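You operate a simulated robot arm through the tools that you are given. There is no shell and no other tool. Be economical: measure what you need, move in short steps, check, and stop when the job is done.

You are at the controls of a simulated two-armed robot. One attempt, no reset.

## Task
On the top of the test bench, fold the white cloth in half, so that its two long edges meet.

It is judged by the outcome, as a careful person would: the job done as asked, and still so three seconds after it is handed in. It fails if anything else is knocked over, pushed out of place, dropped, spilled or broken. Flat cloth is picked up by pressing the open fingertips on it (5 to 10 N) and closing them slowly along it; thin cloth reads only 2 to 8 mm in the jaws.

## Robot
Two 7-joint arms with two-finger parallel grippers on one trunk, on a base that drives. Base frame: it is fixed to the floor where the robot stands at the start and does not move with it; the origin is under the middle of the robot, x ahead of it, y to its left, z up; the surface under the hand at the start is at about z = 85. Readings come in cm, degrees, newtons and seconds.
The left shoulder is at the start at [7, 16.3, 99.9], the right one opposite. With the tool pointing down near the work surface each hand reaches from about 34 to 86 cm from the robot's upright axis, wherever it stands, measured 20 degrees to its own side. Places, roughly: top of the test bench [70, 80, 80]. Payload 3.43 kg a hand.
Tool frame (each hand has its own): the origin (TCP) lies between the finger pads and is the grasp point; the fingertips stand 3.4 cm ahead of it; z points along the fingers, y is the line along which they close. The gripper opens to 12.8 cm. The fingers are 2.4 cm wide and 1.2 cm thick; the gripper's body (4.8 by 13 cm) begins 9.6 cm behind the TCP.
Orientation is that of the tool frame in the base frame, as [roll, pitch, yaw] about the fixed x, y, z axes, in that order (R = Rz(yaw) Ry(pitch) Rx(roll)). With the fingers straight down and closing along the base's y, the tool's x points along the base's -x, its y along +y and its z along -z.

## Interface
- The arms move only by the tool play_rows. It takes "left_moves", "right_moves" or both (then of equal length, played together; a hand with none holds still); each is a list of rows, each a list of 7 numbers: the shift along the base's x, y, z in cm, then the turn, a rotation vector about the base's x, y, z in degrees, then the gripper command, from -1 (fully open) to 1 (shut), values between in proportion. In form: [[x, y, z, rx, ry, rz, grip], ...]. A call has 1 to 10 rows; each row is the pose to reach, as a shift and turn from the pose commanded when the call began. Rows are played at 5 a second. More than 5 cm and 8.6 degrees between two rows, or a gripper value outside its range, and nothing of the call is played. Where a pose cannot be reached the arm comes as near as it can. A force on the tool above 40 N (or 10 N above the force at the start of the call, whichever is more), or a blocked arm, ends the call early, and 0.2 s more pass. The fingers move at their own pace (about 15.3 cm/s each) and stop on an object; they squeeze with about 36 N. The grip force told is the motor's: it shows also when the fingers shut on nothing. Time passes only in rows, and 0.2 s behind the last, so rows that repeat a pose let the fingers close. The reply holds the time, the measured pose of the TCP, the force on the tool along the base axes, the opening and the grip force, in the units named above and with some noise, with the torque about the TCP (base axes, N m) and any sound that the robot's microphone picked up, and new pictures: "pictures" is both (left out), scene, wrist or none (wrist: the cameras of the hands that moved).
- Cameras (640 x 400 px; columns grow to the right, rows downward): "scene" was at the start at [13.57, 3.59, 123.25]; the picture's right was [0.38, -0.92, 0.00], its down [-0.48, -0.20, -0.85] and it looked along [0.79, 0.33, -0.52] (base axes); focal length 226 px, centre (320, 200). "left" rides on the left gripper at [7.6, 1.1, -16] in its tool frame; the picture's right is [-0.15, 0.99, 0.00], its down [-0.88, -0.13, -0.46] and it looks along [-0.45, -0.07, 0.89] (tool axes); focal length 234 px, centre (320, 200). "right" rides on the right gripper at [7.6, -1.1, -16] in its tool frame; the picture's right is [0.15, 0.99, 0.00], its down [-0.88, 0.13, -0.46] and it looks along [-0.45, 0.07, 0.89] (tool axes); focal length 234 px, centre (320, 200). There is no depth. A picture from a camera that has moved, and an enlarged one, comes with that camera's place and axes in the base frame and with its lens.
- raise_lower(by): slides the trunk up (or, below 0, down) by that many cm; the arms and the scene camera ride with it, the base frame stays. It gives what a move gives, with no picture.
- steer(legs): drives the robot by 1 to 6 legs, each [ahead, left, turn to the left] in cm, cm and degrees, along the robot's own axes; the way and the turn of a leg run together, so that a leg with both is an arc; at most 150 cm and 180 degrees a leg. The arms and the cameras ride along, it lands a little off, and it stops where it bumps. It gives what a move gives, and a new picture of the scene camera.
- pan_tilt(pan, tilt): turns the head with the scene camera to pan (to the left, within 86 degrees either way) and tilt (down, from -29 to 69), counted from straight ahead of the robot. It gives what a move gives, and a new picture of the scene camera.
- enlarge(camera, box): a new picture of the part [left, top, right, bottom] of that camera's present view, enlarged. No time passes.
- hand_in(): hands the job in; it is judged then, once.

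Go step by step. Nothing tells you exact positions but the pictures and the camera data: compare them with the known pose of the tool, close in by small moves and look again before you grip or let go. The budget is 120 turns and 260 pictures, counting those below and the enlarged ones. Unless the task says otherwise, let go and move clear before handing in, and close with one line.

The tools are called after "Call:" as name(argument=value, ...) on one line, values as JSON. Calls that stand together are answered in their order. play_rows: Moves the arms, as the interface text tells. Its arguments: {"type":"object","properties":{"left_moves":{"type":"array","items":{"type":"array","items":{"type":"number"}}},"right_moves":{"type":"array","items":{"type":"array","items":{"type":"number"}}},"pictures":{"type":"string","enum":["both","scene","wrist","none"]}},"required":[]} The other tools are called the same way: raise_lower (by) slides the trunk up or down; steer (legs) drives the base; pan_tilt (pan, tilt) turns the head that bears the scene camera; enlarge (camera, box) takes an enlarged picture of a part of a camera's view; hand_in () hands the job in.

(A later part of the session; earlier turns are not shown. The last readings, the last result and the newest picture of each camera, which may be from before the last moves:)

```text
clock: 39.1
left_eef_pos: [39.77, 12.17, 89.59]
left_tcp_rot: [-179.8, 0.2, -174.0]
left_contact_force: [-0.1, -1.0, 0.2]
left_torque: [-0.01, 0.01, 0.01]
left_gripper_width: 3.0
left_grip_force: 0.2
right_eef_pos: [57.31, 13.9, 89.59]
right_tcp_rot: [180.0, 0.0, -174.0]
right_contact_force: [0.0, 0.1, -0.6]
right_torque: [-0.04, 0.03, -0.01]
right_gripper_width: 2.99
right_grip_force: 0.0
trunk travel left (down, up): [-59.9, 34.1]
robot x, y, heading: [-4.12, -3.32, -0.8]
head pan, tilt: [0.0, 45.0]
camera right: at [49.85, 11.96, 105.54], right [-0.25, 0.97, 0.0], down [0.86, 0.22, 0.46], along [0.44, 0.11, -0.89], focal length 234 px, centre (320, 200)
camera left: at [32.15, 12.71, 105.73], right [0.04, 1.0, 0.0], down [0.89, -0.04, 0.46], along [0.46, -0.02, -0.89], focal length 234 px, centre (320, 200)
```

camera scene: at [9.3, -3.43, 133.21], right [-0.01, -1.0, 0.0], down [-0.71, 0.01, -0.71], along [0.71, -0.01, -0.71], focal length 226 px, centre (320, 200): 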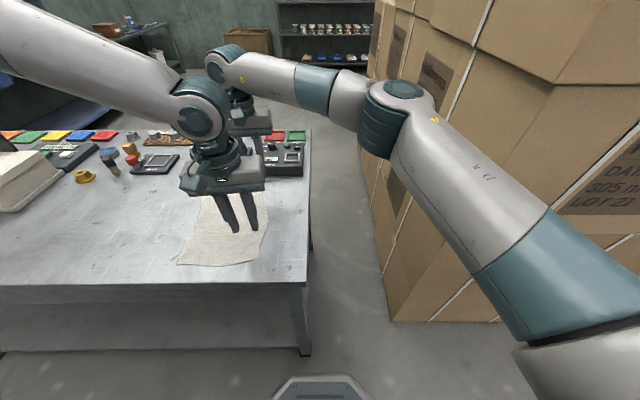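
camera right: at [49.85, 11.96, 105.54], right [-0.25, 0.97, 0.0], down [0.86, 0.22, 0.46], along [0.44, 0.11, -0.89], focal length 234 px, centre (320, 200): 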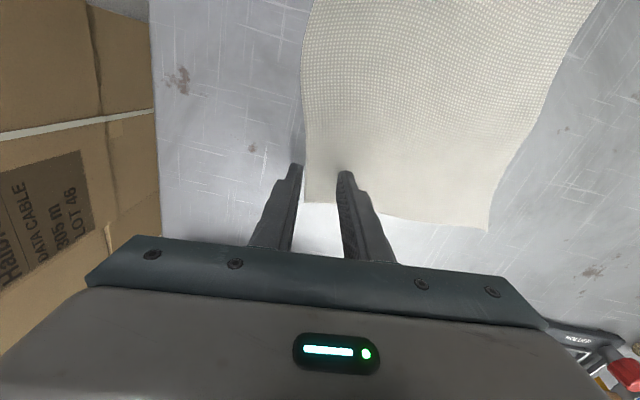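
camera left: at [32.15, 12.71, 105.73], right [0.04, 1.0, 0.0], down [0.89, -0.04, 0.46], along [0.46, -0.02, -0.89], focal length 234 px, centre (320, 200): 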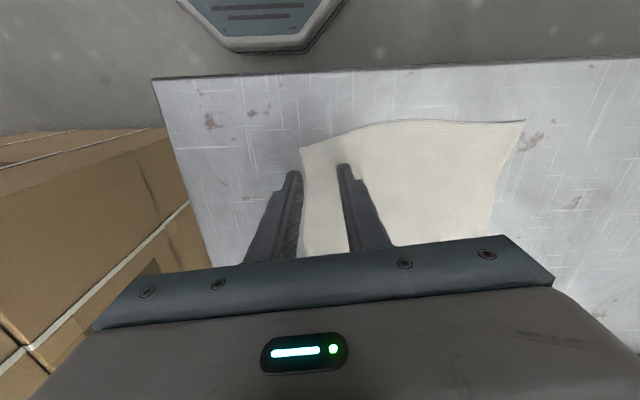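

The outer fingers sit right at the cloth's edge. Next I'll press down in small steps.

Call:
play_rows(left_moves=[[0, 0, -0.4, 0, 0, 0, 0.53], [0, 0, -0.8, 0, 0, 0, 0.53], [0, 0, -1.1, 0, 0, 0, 0.53]], right_moves=[[0, 0, -0.4, 0, 0, 0, 0.53], [0, 0, -0.8, 0, 0, 0, 0.53], [0, 0, -1.1, 0, 0, 0, 0.53]], pictures="none")

```text
clock: 40.0
left_eef_pos: [40.04, 12.15, 88.67]
left_tcp_rot: [-179.9, 0.2, -174.0]
left_contact_force: [-0.5, 0.6, 0.5]
left_torque: [-0.03, 0.04, -0.02]
left_gripper_width: 3.0
left_grip_force: 0.3
right_eef_pos: [57.19, 13.84, 88.45]
right_tcp_rot: [180.0, 0.1, -173.8]
right_contact_force: [-0.7, -1.0, 5.1]
right_torque: [0.1, 0.0, 0.01]
right_gripper_width: 2.95
right_grip_force: 0.0
trunk travel left (down, up): [-59.9, 34.1]
robot x, y, heading: [-4.12, -4.01, -0.5]
head pan, tilt: [0.0, 45.0]
```

Call:
play_rows(left_moves=[[0, 0, -0.2, 0, 0, 0, 0.53], [0, 0, -0.35, 0, 0, 0, 0.53]], right_moves=[[0, 0, -0.05, 0, 0, 0, 0.53], [0, 0, -0.1, 0, 0, 0, 0.53]], pictures="none")

```text
clock: 40.5
left_eef_pos: [39.88, 12.11, 88.48]
left_tcp_rot: [-179.8, 0.3, -173.9]
left_contact_force: [0.3, 1.9, 20.3]
left_torque: [0.45, 0.11, -0.01]
left_gripper_width: 3.08
left_grip_force: 0.7
right_eef_pos: [57.17, 13.88, 88.62]
right_tcp_rot: [-180.0, 0.2, -173.9]
right_contact_force: [1.7, -0.3, 11.0]
right_torque: [0.2, 0.04, -0.03]
right_gripper_width: 2.96
right_grip_force: 0.1
trunk travel left (down, up): [-59.9, 34.1]
robot x, y, heading: [-4.08, -3.56, -0.9]
head pan, tilt: [0.0, 45.0]
```

Contact is made, slightly hard on the left, so I'll ease that off and close slowly.

Call:
play_rows(left_moves=[[0, 0, 0.1, 0, 0, 0, 0.53], [0, 0, 0.1, 0, 0, 0, 0.58], [0, 0, 0.1, 0, 0, 0, 0.63], [0, 0, 0.1, 0, 0, 0, 0.68], [0, 0, 0.1, 0, 0, 0, 0.73], [0, 0, 0.1, 0, 0, 0, 0.78]], right_moves=[[0, 0, 0.02, 0, 0, 0, 0.53], [0, 0, 0.02, 0, 0, 0, 0.58], [0, 0, 0.02, 0, 0, 0, 0.63], [0, 0, 0.02, 0, 0, 0, 0.68], [0, 0, 0.02, 0, 0, 0, 0.73], [0, 0, 0.02, 0, 0, 0, 0.78]], pictures="wrist")

Call:
enlarge(camera="right", box=[240, 120, 400, 220])

Call:
enlarge(camera="left", box=[240, 120, 400, 220])

```text
clock: 42.0
left_eef_pos: [39.81, 12.18, 88.54]
left_tcp_rot: [-179.9, 0.1, -174.0]
left_contact_force: [0.2, -1.9, 12.5]
left_torque: [0.13, 0.05, -0.03]
left_gripper_width: 1.34
left_grip_force: 0.0
right_eef_pos: [57.1, 13.89, 88.47]
right_tcp_rot: [180.0, 0.2, -173.9]
right_contact_force: [-1.6, -1.4, 13.6]
right_torque: [0.13, 0.1, 0.01]
right_gripper_width: 1.32
right_grip_force: 0.0
trunk travel left (down, up): [-59.9, 34.1]
robot x, y, heading: [-4.6, -3.18, -0.8]
head pan, tilt: [0.0, 45.0]
camera right: at [49.6, 12.0, 104.38], right [-0.25, 0.97, 0.0], down [0.86, 0.22, 0.46], along [0.44, 0.11, -0.89], focal length 234 px, centre (320, 200)
camera left: at [32.07, 12.53, 104.54], right [0.04, 1.0, 0.0], down [0.89, -0.04, 0.46], along [0.46, -0.02, -0.89], focal length 234 px, centre (320, 200)
```

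right: 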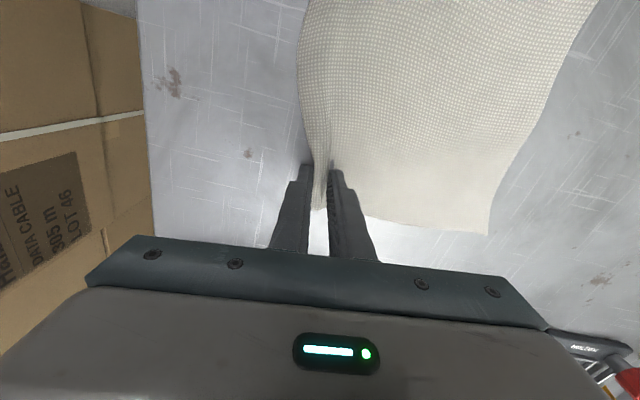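
left: 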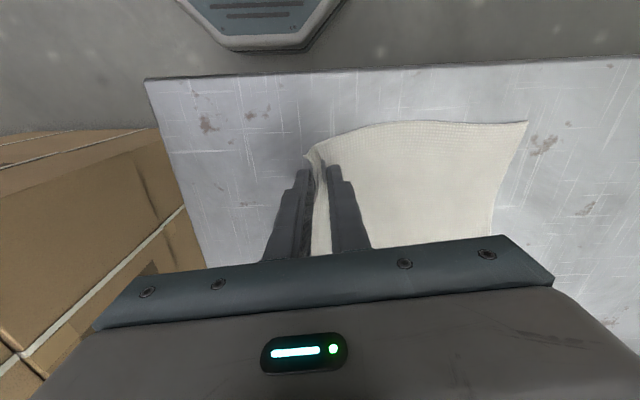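

```text
4.00 times, centred on (320, 170) of right
camera zoom: at [49.6, 12.0, 104.38], right [-0.25, 0.97, 0.0], down [0.86, 0.22, 0.46], along [0.44, 0.11, -0.89], focal length 937 px, centre (320, 320)
```

zoom: 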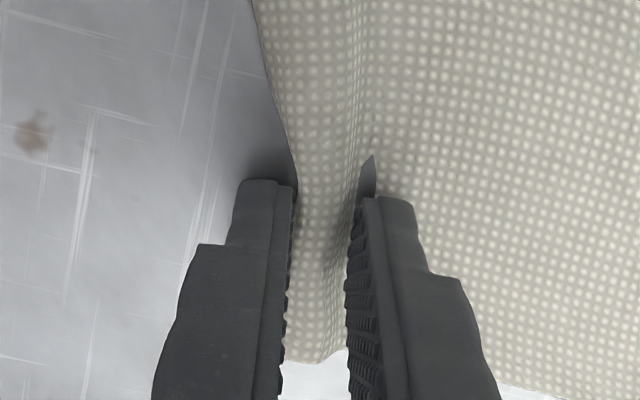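

```text
4.00 times, centred on (320, 170) of left
camera zoom: at [32.07, 12.53, 104.54], right [0.04, 1.0, 0.0], down [0.89, -0.04, 0.46], along [0.46, -0.02, -0.89], focal length 937 px, centre (320, 320)
```

zoom: 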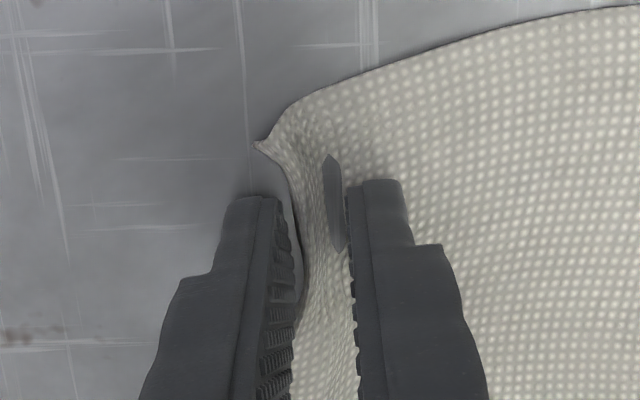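

The edge is standing up between the fingers as I wanted. I'll finish closing.

Call:
play_rows(left_moves=[[0, 0, 0, 0, 0, 0, 0.83], [0, 0, 0, 0, 0, 0, 0.88], [0, 0, 0, 0, 0, 0, 0.93], [0, 0, 0, 0, 0, 0, 1], [0, 0, 0, 0, 0, 0, 1], [0, 0, 0, 0, 0, 0, 1]], right_moves=[[0, 0, 0, 0, 0, 0, 0.83], [0, 0, 0, 0, 0, 0, 0.88], [0, 0, 0, 0, 0, 0, 0.93], [0, 0, 0, 0, 0, 0, 1], [0, 0, 0, 0, 0, 0, 1], [0, 0, 0, 0, 0, 0, 1]], pictures="none")

Call:
enlarge(camera="right", box=[240, 120, 400, 220])

Call:
enlarge(camera="left", box=[240, 120, 400, 220])

```text
clock: 43.4
left_eef_pos: [39.82, 12.11, 88.47]
left_tcp_rot: [-179.8, 0.2, -174.0]
left_contact_force: [2.4, 2.0, 14.6]
left_torque: [0.13, -0.01, 0.0]
left_gripper_width: 0.23
left_grip_force: 36.1
right_eef_pos: [56.99, 14.07, 88.59]
right_tcp_rot: [-180.0, 0.2, -173.8]
right_contact_force: [-1.6, 3.1, 16.5]
right_torque: [0.2, 0.11, 0.01]
right_gripper_width: 0.23
right_grip_force: 36.0
trunk travel left (down, up): [-59.9, 34.1]
robot x, y, heading: [-4.6, -3.5, -0.6]
head pan, tilt: [0.0, 45.0]
```

```text
4.00 times, centred on (320, 170) of right
camera zoom: at [49.58, 12.12, 104.38], right [-0.25, 0.97, 0.0], down [0.86, 0.22, 0.46], along [0.44, 0.11, -0.89], focal length 937 px, centre (320, 320)
```

zoom: 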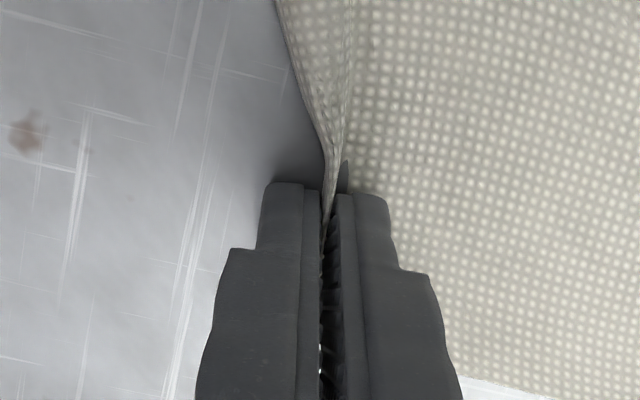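

```text
4.00 times, centred on (320, 170) of left
camera zoom: at [32.07, 12.63, 104.54], right [0.04, 1.0, 0.0], down [0.89, -0.04, 0.46], along [0.46, -0.02, -0.89], focal length 937 px, centre (320, 320)
```

zoom: 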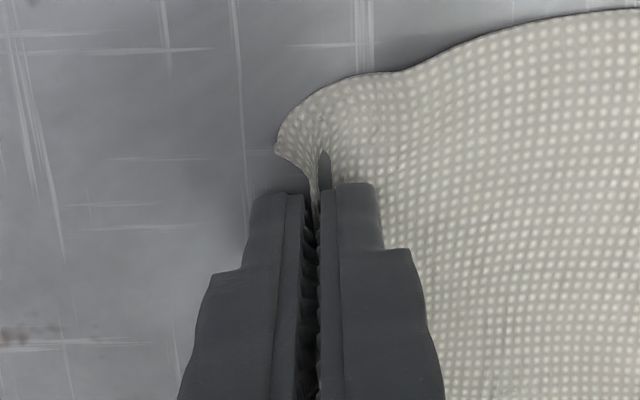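

Both hands hold a single layer, 2.3 mm in the jaws. I'll lift the edge a little and start it to the left.

Call:
play_rows(left_moves=[[0, 0.1, 1, 0, 0, 0, 1], [0, 0.6, 2, 0, 0, 0, 1], [0, 1.2, 3, 0, 0, 0, 1], [-0.2, 2, 4, 0, 0, 0, 1], [-0.3, 3, 5, 0, 0, 0, 1]], right_moves=[[0, 0.1, 1, 0, 0, 0, 1], [0, 0.6, 2, 0, 0, 0, 1], [0, 1.2, 3, 0, 0, 0, 1], [-0.2, 2, 4, 0, 0, 0, 1], [-0.3, 3, 5, 0, 0, 0, 1]])

```text
clock: 44.5
left_eef_pos: [39.44, 15.22, 93.35]
left_tcp_rot: [-179.9, 0.1, -173.9]
left_contact_force: [-0.5, 0.9, -0.6]
left_torque: [-0.02, -0.03, 0.03]
left_gripper_width: 0.21
left_grip_force: 36.4
right_eef_pos: [56.84, 16.92, 93.15]
right_tcp_rot: [-179.8, 0.0, -173.9]
right_contact_force: [0.3, 0.7, -0.3]
right_torque: [0.01, -0.03, 0.02]
right_gripper_width: 0.22
right_grip_force: 35.9
trunk travel left (down, up): [-59.9, 34.1]
robot x, y, heading: [-4.28, -3.19, -0.7]
head pan, tilt: [0.0, 45.0]
camera scene: at [9.06, -3.37, 133.23], right [-0.01, -1.0, 0.0], down [-0.71, 0.01, -0.71], along [0.71, -0.01, -0.71], focal length 226 px, centre (320, 200)
camera right: at [49.43, 15.07, 109.06], right [-0.25, 0.97, 0.0], down [0.86, 0.22, 0.46], along [0.44, 0.11, -0.89], focal length 234 px, centre (320, 200)
camera left: at [31.82, 15.68, 109.34], right [0.04, 1.0, 0.0], down [0.89, -0.03, 0.46], along [0.46, -0.02, -0.89], focal length 234 px, centre (320, 200)
```

scene: 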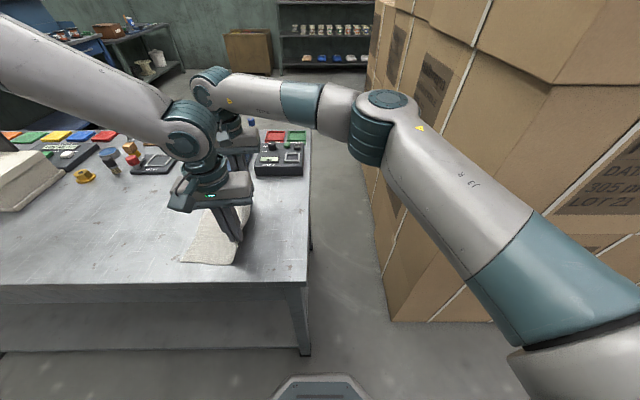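
right: 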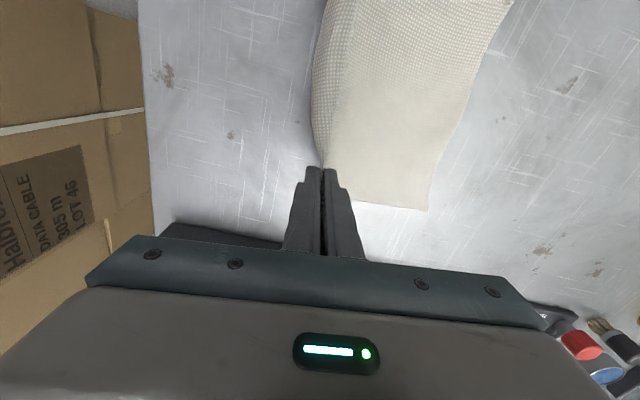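
left: 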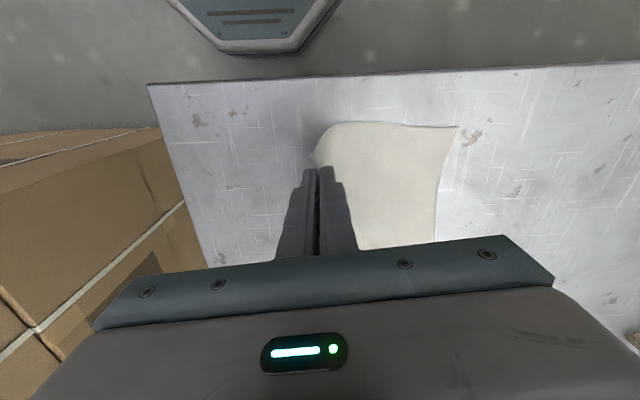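

The lift is clean, though the far-left corner crept right by about 1 cm, so I'll give it slack. Now a short drive left to carry the edge over.

Call:
steer(legs=[[0, 7, 0]])

Call:
play_rows(left_moves=[[-0.1, 0, 1, -3, 0, 0, 1], [-0.1, 0, 2, -6, 0, 0, 1]], right_moves=[[-0.1, 0, 1, -3, 0, 0, 1], [-0.1, 0, 2, -6, 0, 0, 1]])

```text
clock: 45.6
left_eef_pos: [39.65, 22.31, 93.37]
left_tcp_rot: [-179.8, 0.2, -173.9]
left_contact_force: [-0.3, -0.1, 0.0]
left_torque: [0.01, 0.0, 0.03]
left_gripper_width: 0.21
left_grip_force: 36.4
right_eef_pos: [57.02, 23.91, 93.14]
right_tcp_rot: [-179.9, 0.1, -173.9]
right_contact_force: [0.3, 1.2, -1.1]
right_torque: [-0.03, -0.02, 0.0]
right_gripper_width: 0.21
right_grip_force: 36.4
trunk travel left (down, up): [-59.9, 34.1]
robot x, y, heading: [-4.02, 3.52, -0.6]
head pan, tilt: [0.0, 45.0]
camera scene: at [9.22, 3.65, 133.23], right [-0.01, -1.0, 0.0], down [-0.71, 0.01, -0.71], along [0.71, -0.01, -0.71], focal length 226 px, centre (320, 200)
```

scene: 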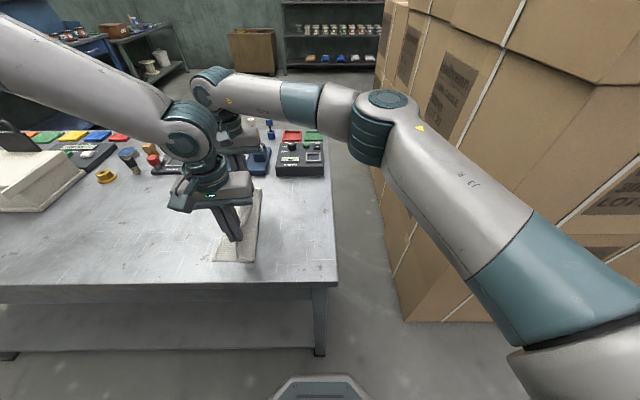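

```text
clock: 46.2
left_eef_pos: [39.5, 22.25, 95.17]
left_tcp_rot: [-173.6, -0.5, -174.0]
left_contact_force: [-0.4, 0.2, -0.2]
left_torque: [0.01, 0.02, 0.0]
left_gripper_width: 0.22
left_grip_force: 36.1
right_eef_pos: [56.73, 24.09, 95.21]
right_tcp_rot: [-173.8, -0.5, -174.0]
right_contact_force: [-0.9, -0.2, 0.5]
right_torque: [0.01, 0.0, -0.02]
right_gripper_width: 0.24
right_grip_force: 35.9
trunk travel left (down, up): [-59.9, 34.1]
robot x, y, heading: [-4.38, 3.59, -0.6]
head pan, tilt: [0.0, 45.0]
camera scene: at [9.16, 3.76, 133.22], right [-0.01, -1.0, 0.0], down [-0.71, 0.01, -0.71], along [0.71, -0.01, -0.71], focal length 226 px, centre (320, 200)
camera right: at [49.36, 23.9, 111.19], right [-0.25, 0.96, -0.1], down [0.86, 0.27, 0.43], along [0.44, 0.02, -0.9], focal length 234 px, centre (320, 200)
camera left: at [31.81, 24.42, 111.11], right [0.04, 0.99, -0.11], down [0.89, 0.01, 0.46], along [0.46, -0.12, -0.88], focal length 234 px, centre (320, 200)
```

scene: 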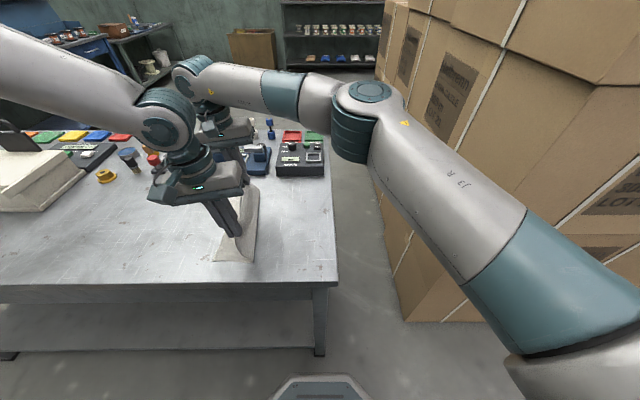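
right: 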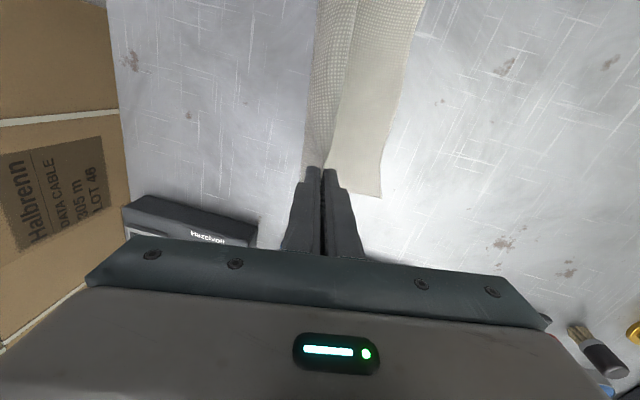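
left: 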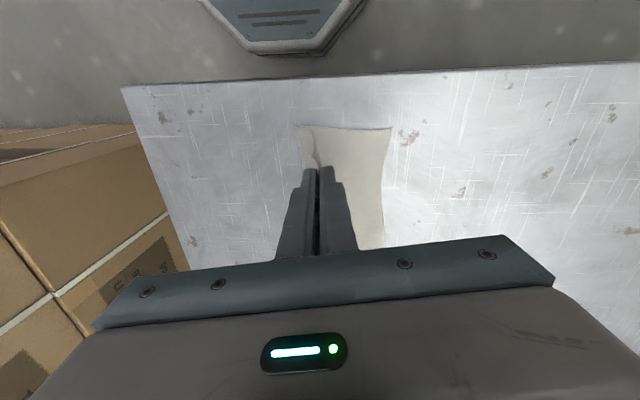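

The fold is forming nicely. The left edge is still at A≈(59.6,31.4), D≈(36.6,28.8). I'll lower a bit so it doesn't pull, then drive a little further left.

Call:
play_rows(left_moves=[[0, 1, -1, -3, 0, 0, 1], [0, 2, -2.5, -8, 0, 0, 1]], right_moves=[[0, 1, -1, -3, 0, 0, 1], [0, 2, -2.5, -8, 0, 0, 1]], pictures="none")

Call:
steer(legs=[[0, 4, 0]])

Call:
play_rows(left_moves=[[0, 0.2, -0.2, -5, 0, 0, 1], [0, 0.4, -0.5, -10, 0, 0, 1]], right_moves=[[0, 0.2, -0.2, -5, 0, 0, 1], [0, 0.4, -0.5, -10, 0, 0, 1]])

```text
clock: 46.8
left_eef_pos: [39.52, 24.11, 92.76]
left_tcp_rot: [-165.8, -1.4, -174.2]
left_contact_force: [0.1, 0.4, 0.3]
left_torque: [0.04, -0.01, 0.03]
left_gripper_width: 0.22
left_grip_force: 36.1
right_eef_pos: [56.97, 25.07, 94.09]
right_tcp_rot: [-170.9, -1.0, -174.0]
right_contact_force: [0.0, -0.5, -0.3]
right_torque: [0.02, 0.01, -0.01]
right_gripper_width: 0.22
right_grip_force: 36.2
right hand out of reach, approached as far as the arm can: row 2
trunk travel left (down, up): [-59.9, 34.1]
robot x, y, heading: [-4.7, 3.54, -0.7]
head pan, tilt: [0.0, 45.0]
```

```text
clock: 47.6
left_eef_pos: [39.52, 27.91, 92.7]
left_tcp_rot: [-165.9, -1.4, -174.2]
left_contact_force: [-0.3, 0.9, 0.3]
left_torque: [0.04, -0.02, 0.02]
left_gripper_width: 0.21
left_grip_force: 35.8
right_eef_pos: [57.02, 28.63, 94.18]
right_tcp_rot: [-171.0, -0.9, -174.1]
right_contact_force: [0.6, 0.7, -0.6]
right_torque: [0.03, 0.0, -0.01]
right_gripper_width: 0.22
right_grip_force: 36.3
trunk travel left (down, up): [-59.9, 34.1]
robot x, y, heading: [-4.12, 7.74, -0.7]
head pan, tilt: [0.0, 45.0]
camera scene: at [9.25, 7.38, 133.23], right [-0.01, -1.0, 0.0], down [-0.71, 0.01, -0.71], along [0.71, -0.01, -0.71], focal length 226 px, centre (320, 200)
```

scene: 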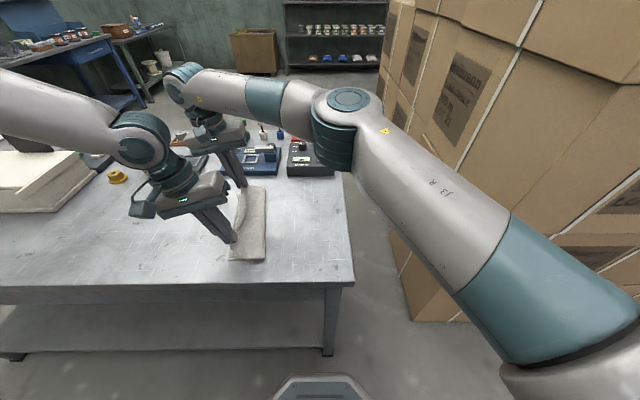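

```text
clock: 48.2
left_eef_pos: [39.77, 28.32, 92.32]
left_tcp_rot: [-155.6, -2.0, -174.4]
left_contact_force: [23.9, -6.4, 1.7]
left_torque: [-0.25, -0.77, 0.19]
left_gripper_width: 0.22
left_grip_force: 36.4
right_eef_pos: [58.3, 24.16, 92.66]
right_tcp_rot: [-161.1, -2.3, -174.1]
right_contact_force: [-24.1, 6.5, -2.1]
right_torque: [0.16, 0.6, -0.38]
right_gripper_width: 0.21
right_grip_force: 36.6
right hand out of reach, approached as far as the arm can: row 1, 2
trunk travel left (down, up): [-59.9, 34.1]
robot x, y, heading: [-4.12, 7.71, -0.7]
head pan, tilt: [0.0, 45.0]
camera scene: at [9.34, 7.63, 133.22], right [-0.01, -1.0, 0.0], down [-0.71, 0.01, -0.71], along [0.71, -0.01, -0.71], focal length 226 px, centre (320, 200)
camera right: at [50.96, 27.59, 108.39], right [-0.26, 0.91, -0.31], down [0.86, 0.36, 0.35], along [0.44, -0.18, -0.88], focal length 234 px, centre (320, 200)
camera left: at [32.12, 35.32, 106.7], right [0.04, 0.91, -0.41], down [0.89, 0.16, 0.44], along [0.46, -0.39, -0.8], focal length 234 px, centre (320, 200)
```

scene: 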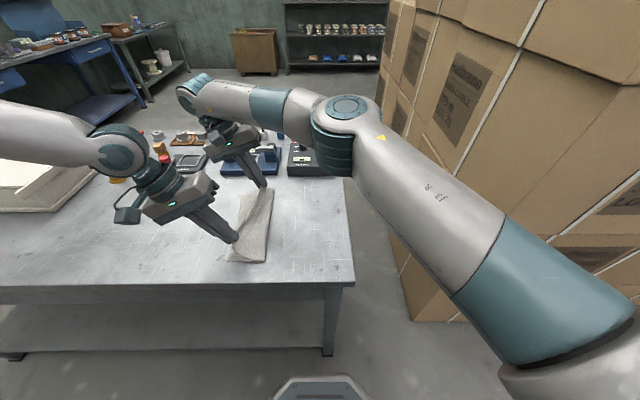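
right: 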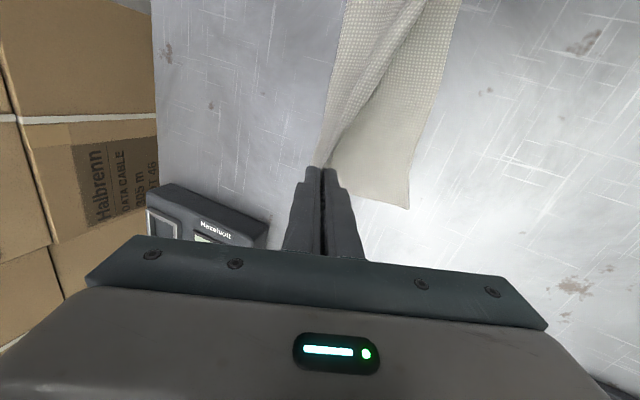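
left: 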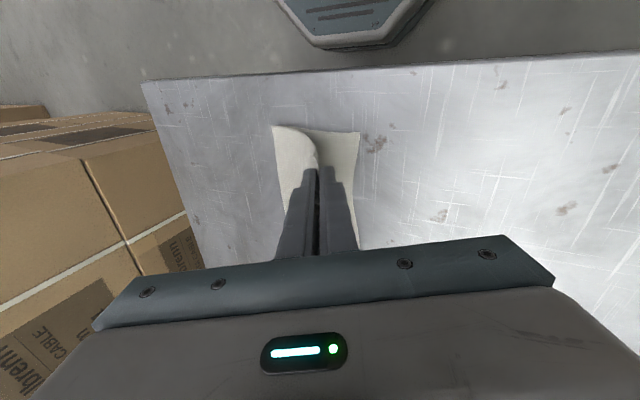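

The right hand is limited when tilted and lagged behind, stretching the cloth between the hands. I'll take its tilt back and bring it level again.

Call:
play_rows(left_moves=[[0, 0, 0, 0, 0, 0, 1], [0, 0, 0, 0, 0, 0, 1], [0, 0, 0, 0, 0, 0, 1], [0, 0, 0, 0, 0, 0, 1]], right_moves=[[-0.7, 1, 0.3, 6, 0, 0, 1], [-1.2, 2.5, 0.6, 12, 0, 0, 1], [-1.7, 4, 0.6, 18, 0, 0, 1], [-1.7, 5, 0.3, 18, 0, 0, 1]])

```text
clock: 49.2
left_eef_pos: [39.45, 28.48, 92.12]
left_tcp_rot: [-155.8, -2.4, -174.6]
left_contact_force: [-0.4, -0.7, 0.1]
left_torque: [-0.02, 0.01, 0.03]
left_gripper_width: 0.18
left_grip_force: 36.0
right_eef_pos: [56.84, 29.03, 93.01]
right_tcp_rot: [-178.8, -0.1, -174.1]
right_contact_force: [0.3, 0.1, 0.6]
right_torque: [-0.06, -0.02, 0.01]
right_gripper_width: 0.23
right_grip_force: 36.1
trunk travel left (down, up): [-59.9, 34.1]
robot x, y, heading: [-4.34, 7.93, -0.9]
head pan, tilt: [0.0, 45.0]
camera scene: at [9.24, 7.63, 133.23], right [-0.01, -1.0, 0.0], down [-0.71, 0.01, -0.71], along [0.71, -0.01, -0.71], focal length 226 px, centre (320, 200)
camera right: at [49.51, 27.41, 108.97], right [-0.25, 0.97, -0.02], down [0.86, 0.23, 0.45], along [0.44, 0.1, -0.89], focal length 234 px, centre (320, 200)
camera left: at [31.83, 35.33, 106.67], right [0.04, 0.91, -0.41], down [0.89, 0.15, 0.43], along [0.46, -0.38, -0.8], focal length 234 px, centre (320, 200)
```

scene: 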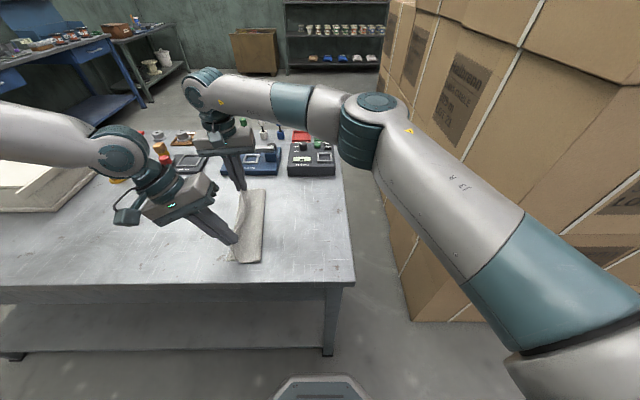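
right: 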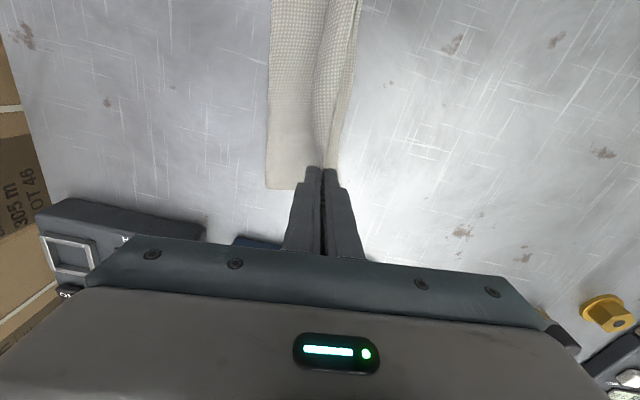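
left: 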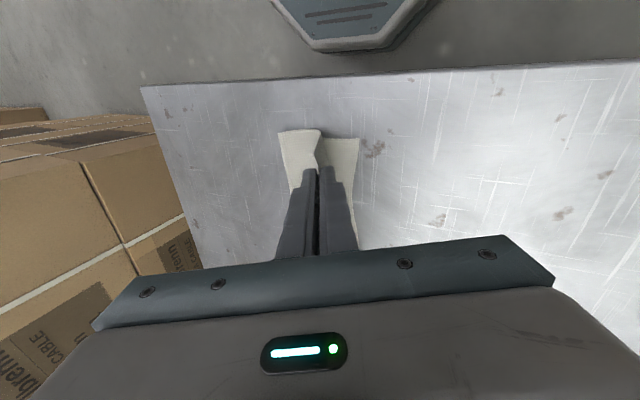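

Call:
enlarge(camera="right", box=[220, 0, 420, 200])

Call:
enlarge(camera="left", box=[240, 110, 400, 210])

Call:
enlarge(camera="scene", box=[180, 160, 300, 280])

```text
2.00 times, centred on (320, 100) of right
camera zoom: at [49.51, 27.41, 108.97], right [-0.25, 0.97, -0.02], down [0.86, 0.23, 0.45], along [0.44, 0.1, -0.89], focal length 468 px, centre (320, 400)
```

zoom: 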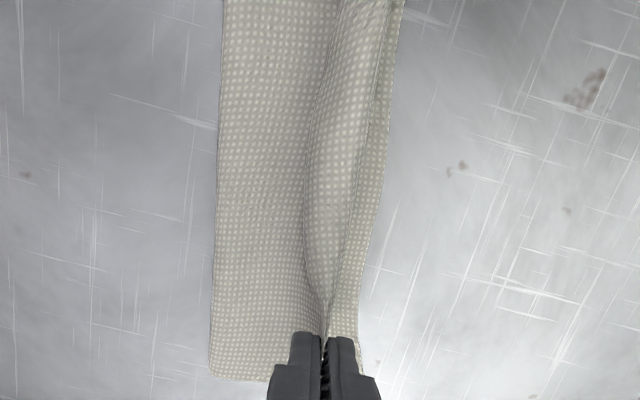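

```text
4.00 times, centred on (320, 160) of left
camera zoom: at [31.83, 35.33, 106.67], right [0.04, 0.91, -0.41], down [0.89, 0.15, 0.43], along [0.46, -0.38, -0.8], focal length 937 px, centre (320, 360)
```

zoom: 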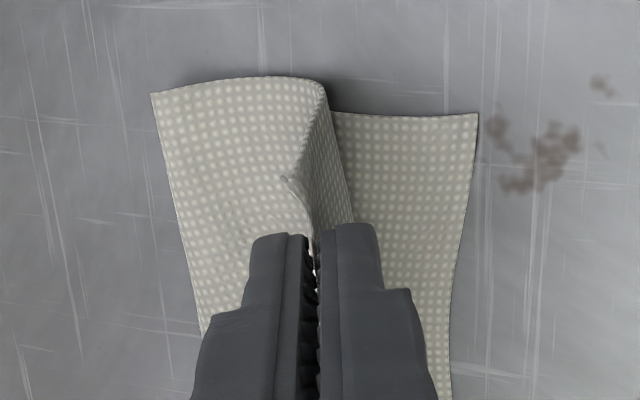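

```text
3.33 times, centred on (240, 220) of scene
camera zoom: at [9.24, 7.63, 133.23], right [-0.01, -1.0, 0.0], down [-0.71, 0.01, -0.71], along [0.71, -0.01, -0.71], focal length 753 px, centre (587, 133)
```

zoom: 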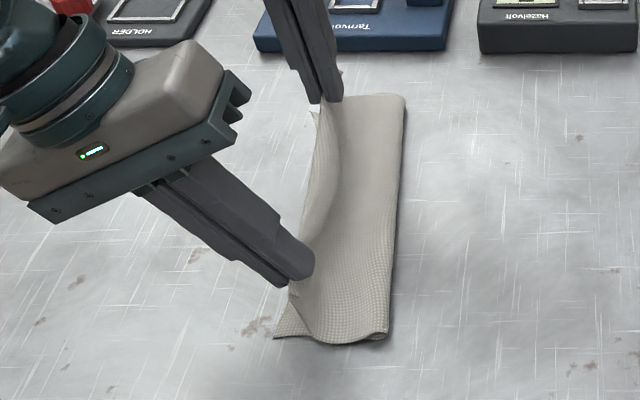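

The lower layer is flat and the flap hangs just short of the left edge (y≈29.3 near, 31.1 far). I'll move on a little further left and lower.

Call:
play_rows(left_moves=[[-0.2, 0.6, -0.8, 0, 0, 0, 1], [-0.4, 1.1, -1.6, 0, 0, 0, 1], [-0.6, 1.5, -2.4, 0, 0, 0, 1], [-0.7, 1.6, -3.1, 0, 0, 0, 1]], right_moves=[[-0.2, 0.6, -0.8, 0, 0, 0, 1], [-0.4, 1.2, -1.7, 0, 0, 0, 1], [-0.6, 1.6, -2.7, 0, 0, 0, 1], [-0.7, 1.7, -3.6, 0, 0, 0, 1]])

Call:
enlarge(camera="right", box=[220, 0, 420, 200])

Call:
enlarge(camera="scene", box=[180, 160, 300, 280])

Call:
enlarge(camera="left", box=[240, 110, 400, 210])

```text
clock: 50.2
left_eef_pos: [39.02, 29.93, 89.1]
left_tcp_rot: [-155.9, -2.3, -174.4]
left_contact_force: [0.1, 0.0, 0.7]
left_torque: [0.04, 0.02, -0.02]
left_gripper_width: 0.2
left_grip_force: 36.0
right_eef_pos: [56.36, 30.67, 89.55]
right_tcp_rot: [-179.0, -0.2, -174.0]
right_contact_force: [-0.3, -0.5, 0.2]
right_torque: [-0.07, -0.01, -0.01]
right_gripper_width: 0.22
right_grip_force: 35.8
trunk travel left (down, up): [-59.9, 34.1]
robot x, y, heading: [-4.29, 7.59, -0.9]
head pan, tilt: [0.0, 45.0]
camera scene: at [9.3, 7.49, 133.22], right [-0.01, -1.0, 0.0], down [-0.71, 0.01, -0.71], along [0.71, -0.01, -0.71], focal length 226 px, centre (320, 200)
camera right: at [48.93, 29.04, 105.42], right [-0.25, 0.97, -0.02], down [0.86, 0.23, 0.45], along [0.44, 0.1, -0.89], focal length 234 px, centre (320, 200)
camera left: at [31.33, 36.83, 103.55], right [0.04, 0.91, -0.41], down [0.89, 0.15, 0.43], along [0.46, -0.38, -0.8], focal length 234 px, centre (320, 200)
```

scene: 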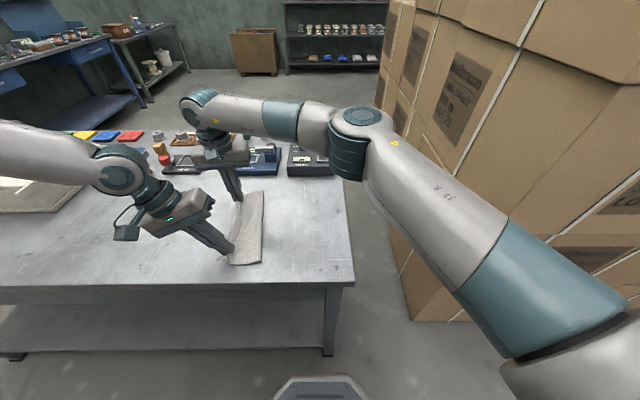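
right: 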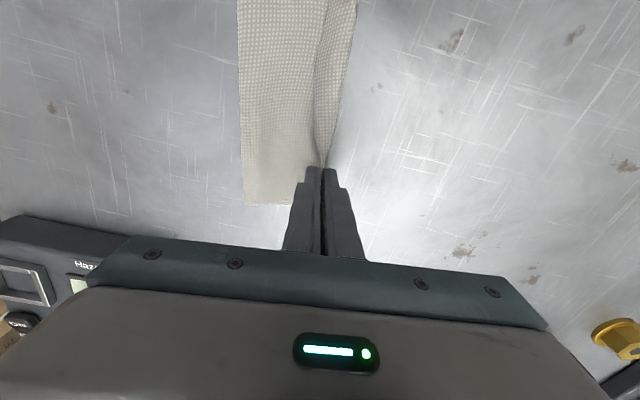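
left: 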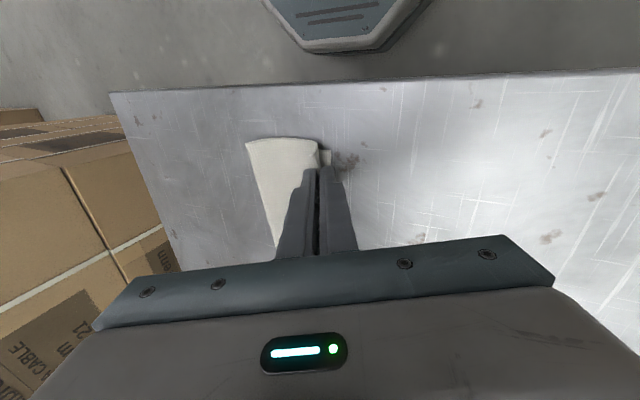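

```text
2.00 times, centred on (320, 100) of right
camera zoom: at [48.93, 29.04, 105.42], right [-0.25, 0.97, -0.02], down [0.86, 0.23, 0.45], along [0.44, 0.1, -0.89], focal length 468 px, centre (320, 400)
```

zoom: 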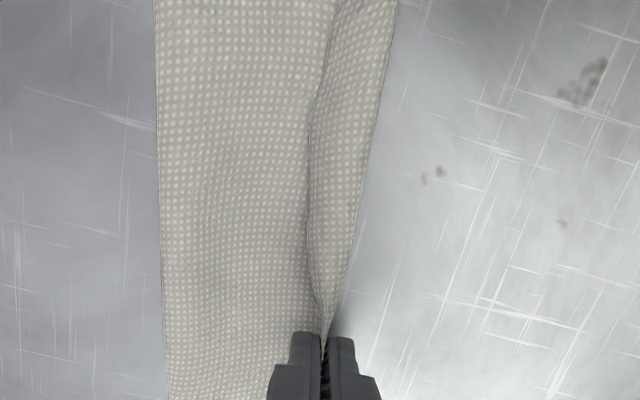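

```text
3.33 times, centred on (240, 220) of scene
camera zoom: at [9.3, 7.49, 133.22], right [-0.01, -1.0, 0.0], down [-0.71, 0.01, -0.71], along [0.71, -0.01, -0.71], focal length 753 px, centre (587, 133)
```

zoom: 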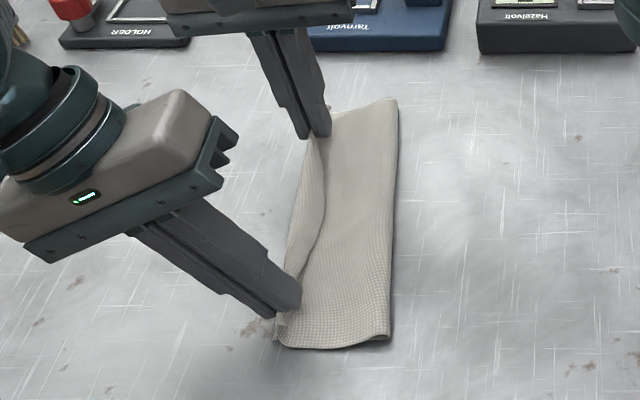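

```text
4.00 times, centred on (320, 160) of left
camera zoom: at [31.33, 36.83, 103.55], right [0.04, 0.91, -0.41], down [0.89, 0.15, 0.43], along [0.46, -0.38, -0.8], focal length 937 px, centre (320, 360)
```

zoom: 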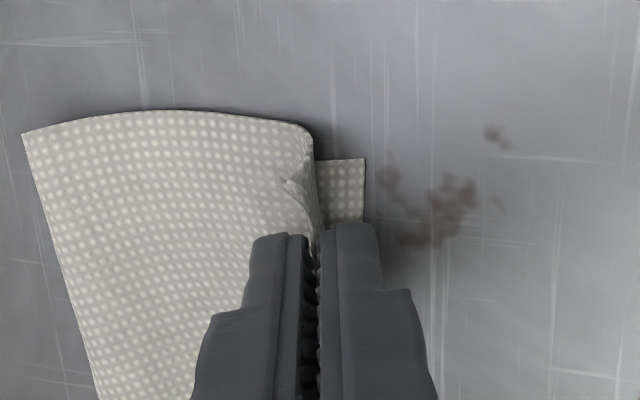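

The flap lies almost down, with the jaws about at the left edge. I'll lower the last few millimetres, open slowly and slightly, and look.

Call:
play_rows(left_moves=[[0, 0.1, -0.25, 0, 0, 0, 1], [0, 0.2, -0.35, 0, 0, 0, 1], [0, 0.2, -0.3, 0, 0, 0, 0.95], [0, 0.2, -0.2, 0, 0, 0, 0.9], [0, 0.2, -0.1, 0, 0, 0, 0.82], [0, 0.2, -0.1, 0, 0, 0, 0.78]], right_moves=[[0, 0.1, -0.3, 0, 0, 0, 1], [0, 0.2, -0.6, 0, 0, 0, 1], [0, 0.2, -0.6, 0, 0, 0, 0.95], [0, 0.2, -0.6, 0, 0, 0, 0.9], [0, 0.2, -0.6, 0, 0, 0, 0.82], [0, 0.2, -0.6, 0, 0, 0, 0.78]])

Call:
enlarge(camera="right", box=[220, 80, 420, 200])

Call:
enlarge(camera="left", box=[240, 110, 400, 210])

```text
clock: 51.6
left_eef_pos: [38.89, 30.11, 88.86]
left_tcp_rot: [-155.9, -2.4, -174.4]
left_contact_force: [0.4, 0.3, -0.5]
left_torque: [-0.02, 0.02, 0.01]
left_gripper_width: 1.42
left_grip_force: 0.1
right_eef_pos: [56.3, 30.9, 88.97]
right_tcp_rot: [-179.0, -0.2, -174.1]
right_contact_force: [0.9, 0.6, -0.1]
right_torque: [0.03, -0.02, 0.0]
right_gripper_width: 1.39
right_grip_force: 0.0
trunk travel left (down, up): [-59.9, 34.1]
robot x, y, heading: [-4.12, 8.08, -0.8]
head pan, tilt: [0.0, 45.0]
camera scene: at [9.27, 7.48, 133.22], right [-0.01, -1.0, 0.0], down [-0.71, 0.01, -0.71], along [0.71, -0.01, -0.71], focal length 226 px, centre (320, 200)
camera right: at [48.93, 29.21, 104.87], right [-0.25, 0.97, -0.02], down [0.86, 0.23, 0.45], along [0.44, 0.1, -0.89], focal length 234 px, centre (320, 200)
camera left: at [31.25, 36.98, 103.44], right [0.04, 0.91, -0.41], down [0.89, 0.15, 0.43], along [0.46, -0.38, -0.8], focal length 234 px, centre (320, 200)
```

scene: 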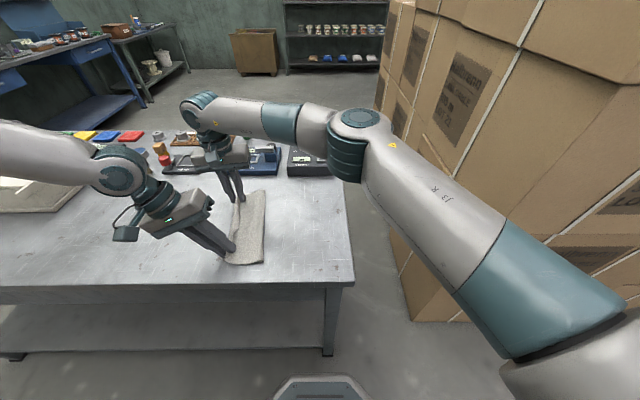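
right: 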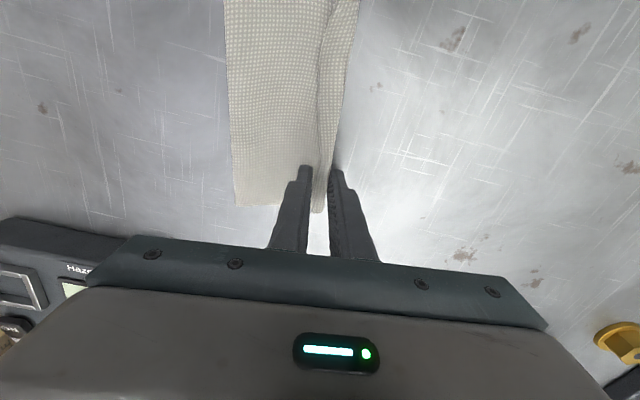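
left: 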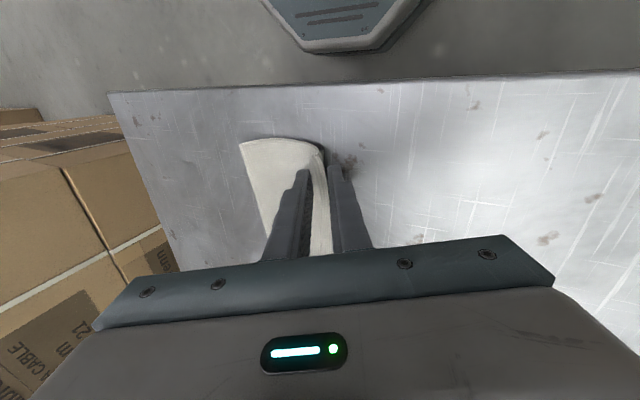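

```text
3.20 times, centred on (320, 140) of right
camera zoom: at [48.93, 29.21, 104.87], right [-0.25, 0.97, -0.02], down [0.86, 0.23, 0.45], along [0.44, 0.1, -0.89], focal length 749 px, centre (320, 392)
```

zoom: 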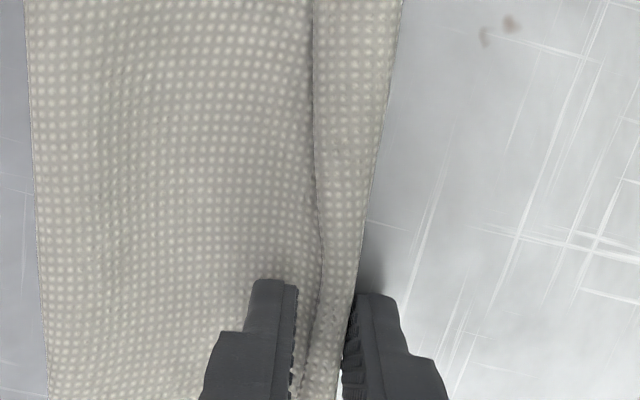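

```text
4.00 times, centred on (320, 160) of left
camera zoom: at [31.25, 36.98, 103.44], right [0.04, 0.91, -0.41], down [0.89, 0.15, 0.43], along [0.46, -0.38, -0.8], focal length 937 px, centre (320, 360)
```

zoom: 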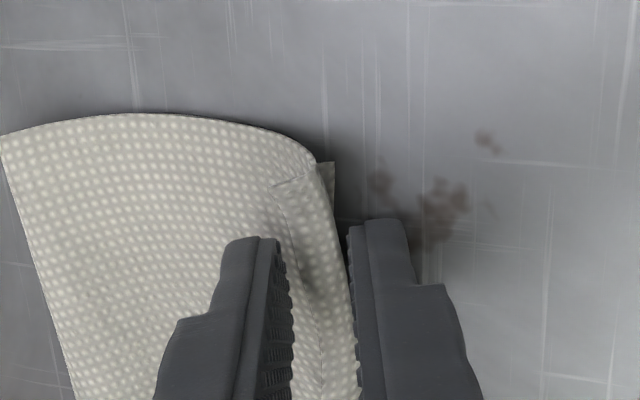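

Both are released. I'll withdraw along the fingers and look at the result.

Call:
play_rows(left_moves=[[0, 0.2, 0.4, 0, 0, 0, 0.7], [0, 0.8, 1.8, 0, 0, 0, 0.7], [0, 2, 4.5, 0, 0, 0, 0.7], [0, 3.6, 8, 0, 0, 0, 0.7], [0, 6, 11, 0, 0, 0, 0.7]], right_moves=[[0, 0, 0.3, 0, 0, 0, 0.7], [0, 0, 1.5, 0, 0, 0, 0.7], [0, 0, 4, 0, 0, 0, 0.7], [0, 0, 8, 0, 0, 0, 0.7], [0, 0, 12, 0, 0, 0, 0.7]])

Call:
enlarge(camera="scene", box=[180, 160, 300, 280])

Call:
enlarge(camera="left", box=[200, 80, 400, 280])

Call:
enlarge(camera="right", box=[220, 20, 420, 220])

```text
clock: 52.9
left_eef_pos: [38.4, 36.24, 99.73]
left_tcp_rot: [-155.8, -2.3, -174.6]
left_contact_force: [0.8, -0.3, 1.2]
left_torque: [-0.01, -0.01, 0.03]
left_gripper_width: 1.92
left_grip_force: 0.0
right_eef_pos: [56.16, 31.05, 101.25]
right_tcp_rot: [-179.0, 0.0, -174.0]
right_contact_force: [0.4, 0.5, -0.3]
right_torque: [-0.03, -0.01, 0.0]
right_gripper_width: 1.92
right_grip_force: 0.0
trunk travel left (down, up): [-59.9, 34.1]
robot x, y, heading: [-4.21, 7.5, -0.6]
head pan, tilt: [0.0, 45.0]
camera scene: at [9.06, 7.58, 133.23], right [-0.01, -1.0, 0.0], down [-0.71, 0.01, -0.71], along [0.71, -0.01, -0.71], focal length 226 px, centre (320, 200)
camera right: at [48.69, 29.49, 117.08], right [-0.25, 0.97, -0.02], down [0.86, 0.23, 0.45], along [0.44, 0.1, -0.89], focal length 234 px, centre (320, 200)
camera left: at [30.75, 43.12, 114.32], right [0.04, 0.91, -0.41], down [0.89, 0.15, 0.43], along [0.46, -0.38, -0.8], focal length 234 px, centre (320, 200)
```

scene: 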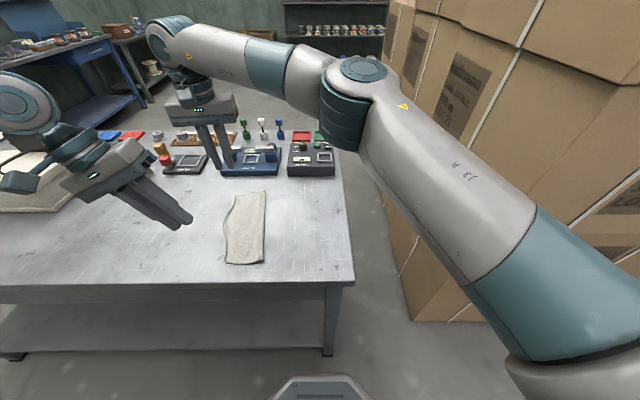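
right: 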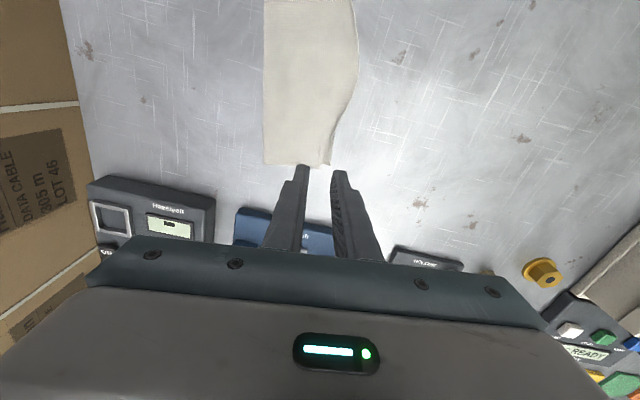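
left: 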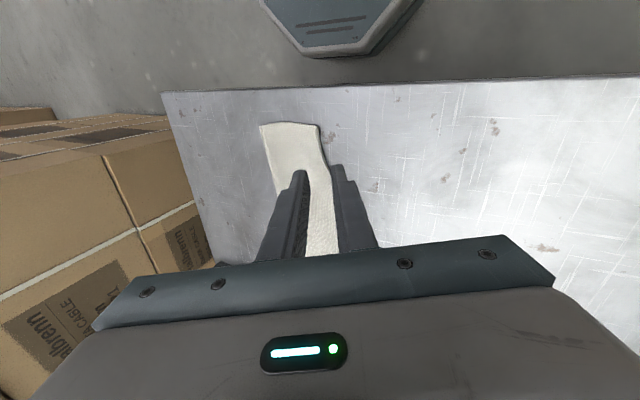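

```text
3.33 times, centred on (240, 220) of scene
camera zoom: at [9.06, 7.58, 133.23], right [-0.01, -1.0, 0.0], down [-0.71, 0.01, -0.71], along [0.71, -0.01, -0.71], focal length 753 px, centre (587, 133)
```

zoom: 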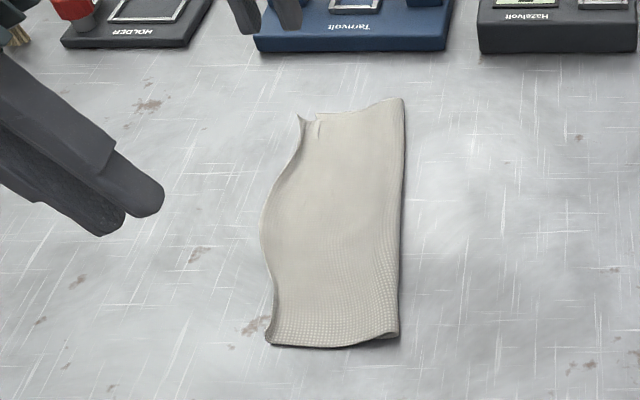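

```text
2.00 times, centred on (300, 180) of left
camera zoom: at [30.75, 43.12, 114.32], right [0.04, 0.91, -0.41], down [0.89, 0.15, 0.43], along [0.46, -0.38, -0.8], focal length 468 px, centre (360, 240)
```

zoom: 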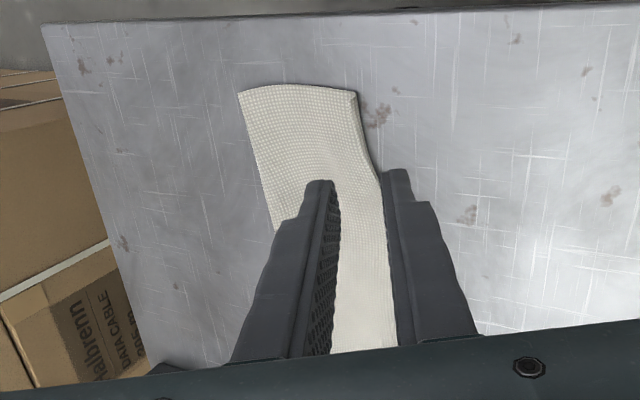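

```text
2.00 times, centred on (320, 120) of right
camera zoom: at [48.69, 29.49, 117.08], right [-0.25, 0.97, -0.02], down [0.86, 0.23, 0.45], along [0.44, 0.1, -0.89], focal length 468 px, centre (320, 360)
```

zoom: 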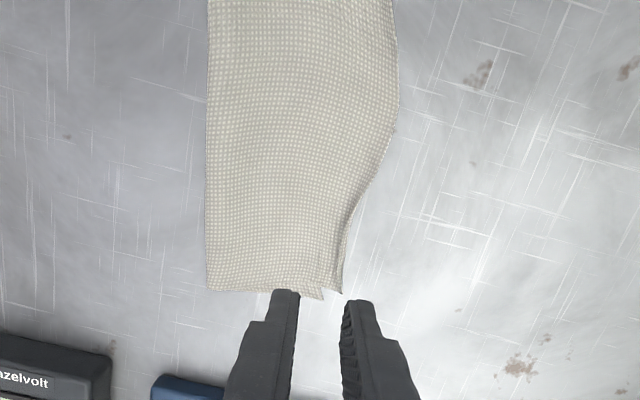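

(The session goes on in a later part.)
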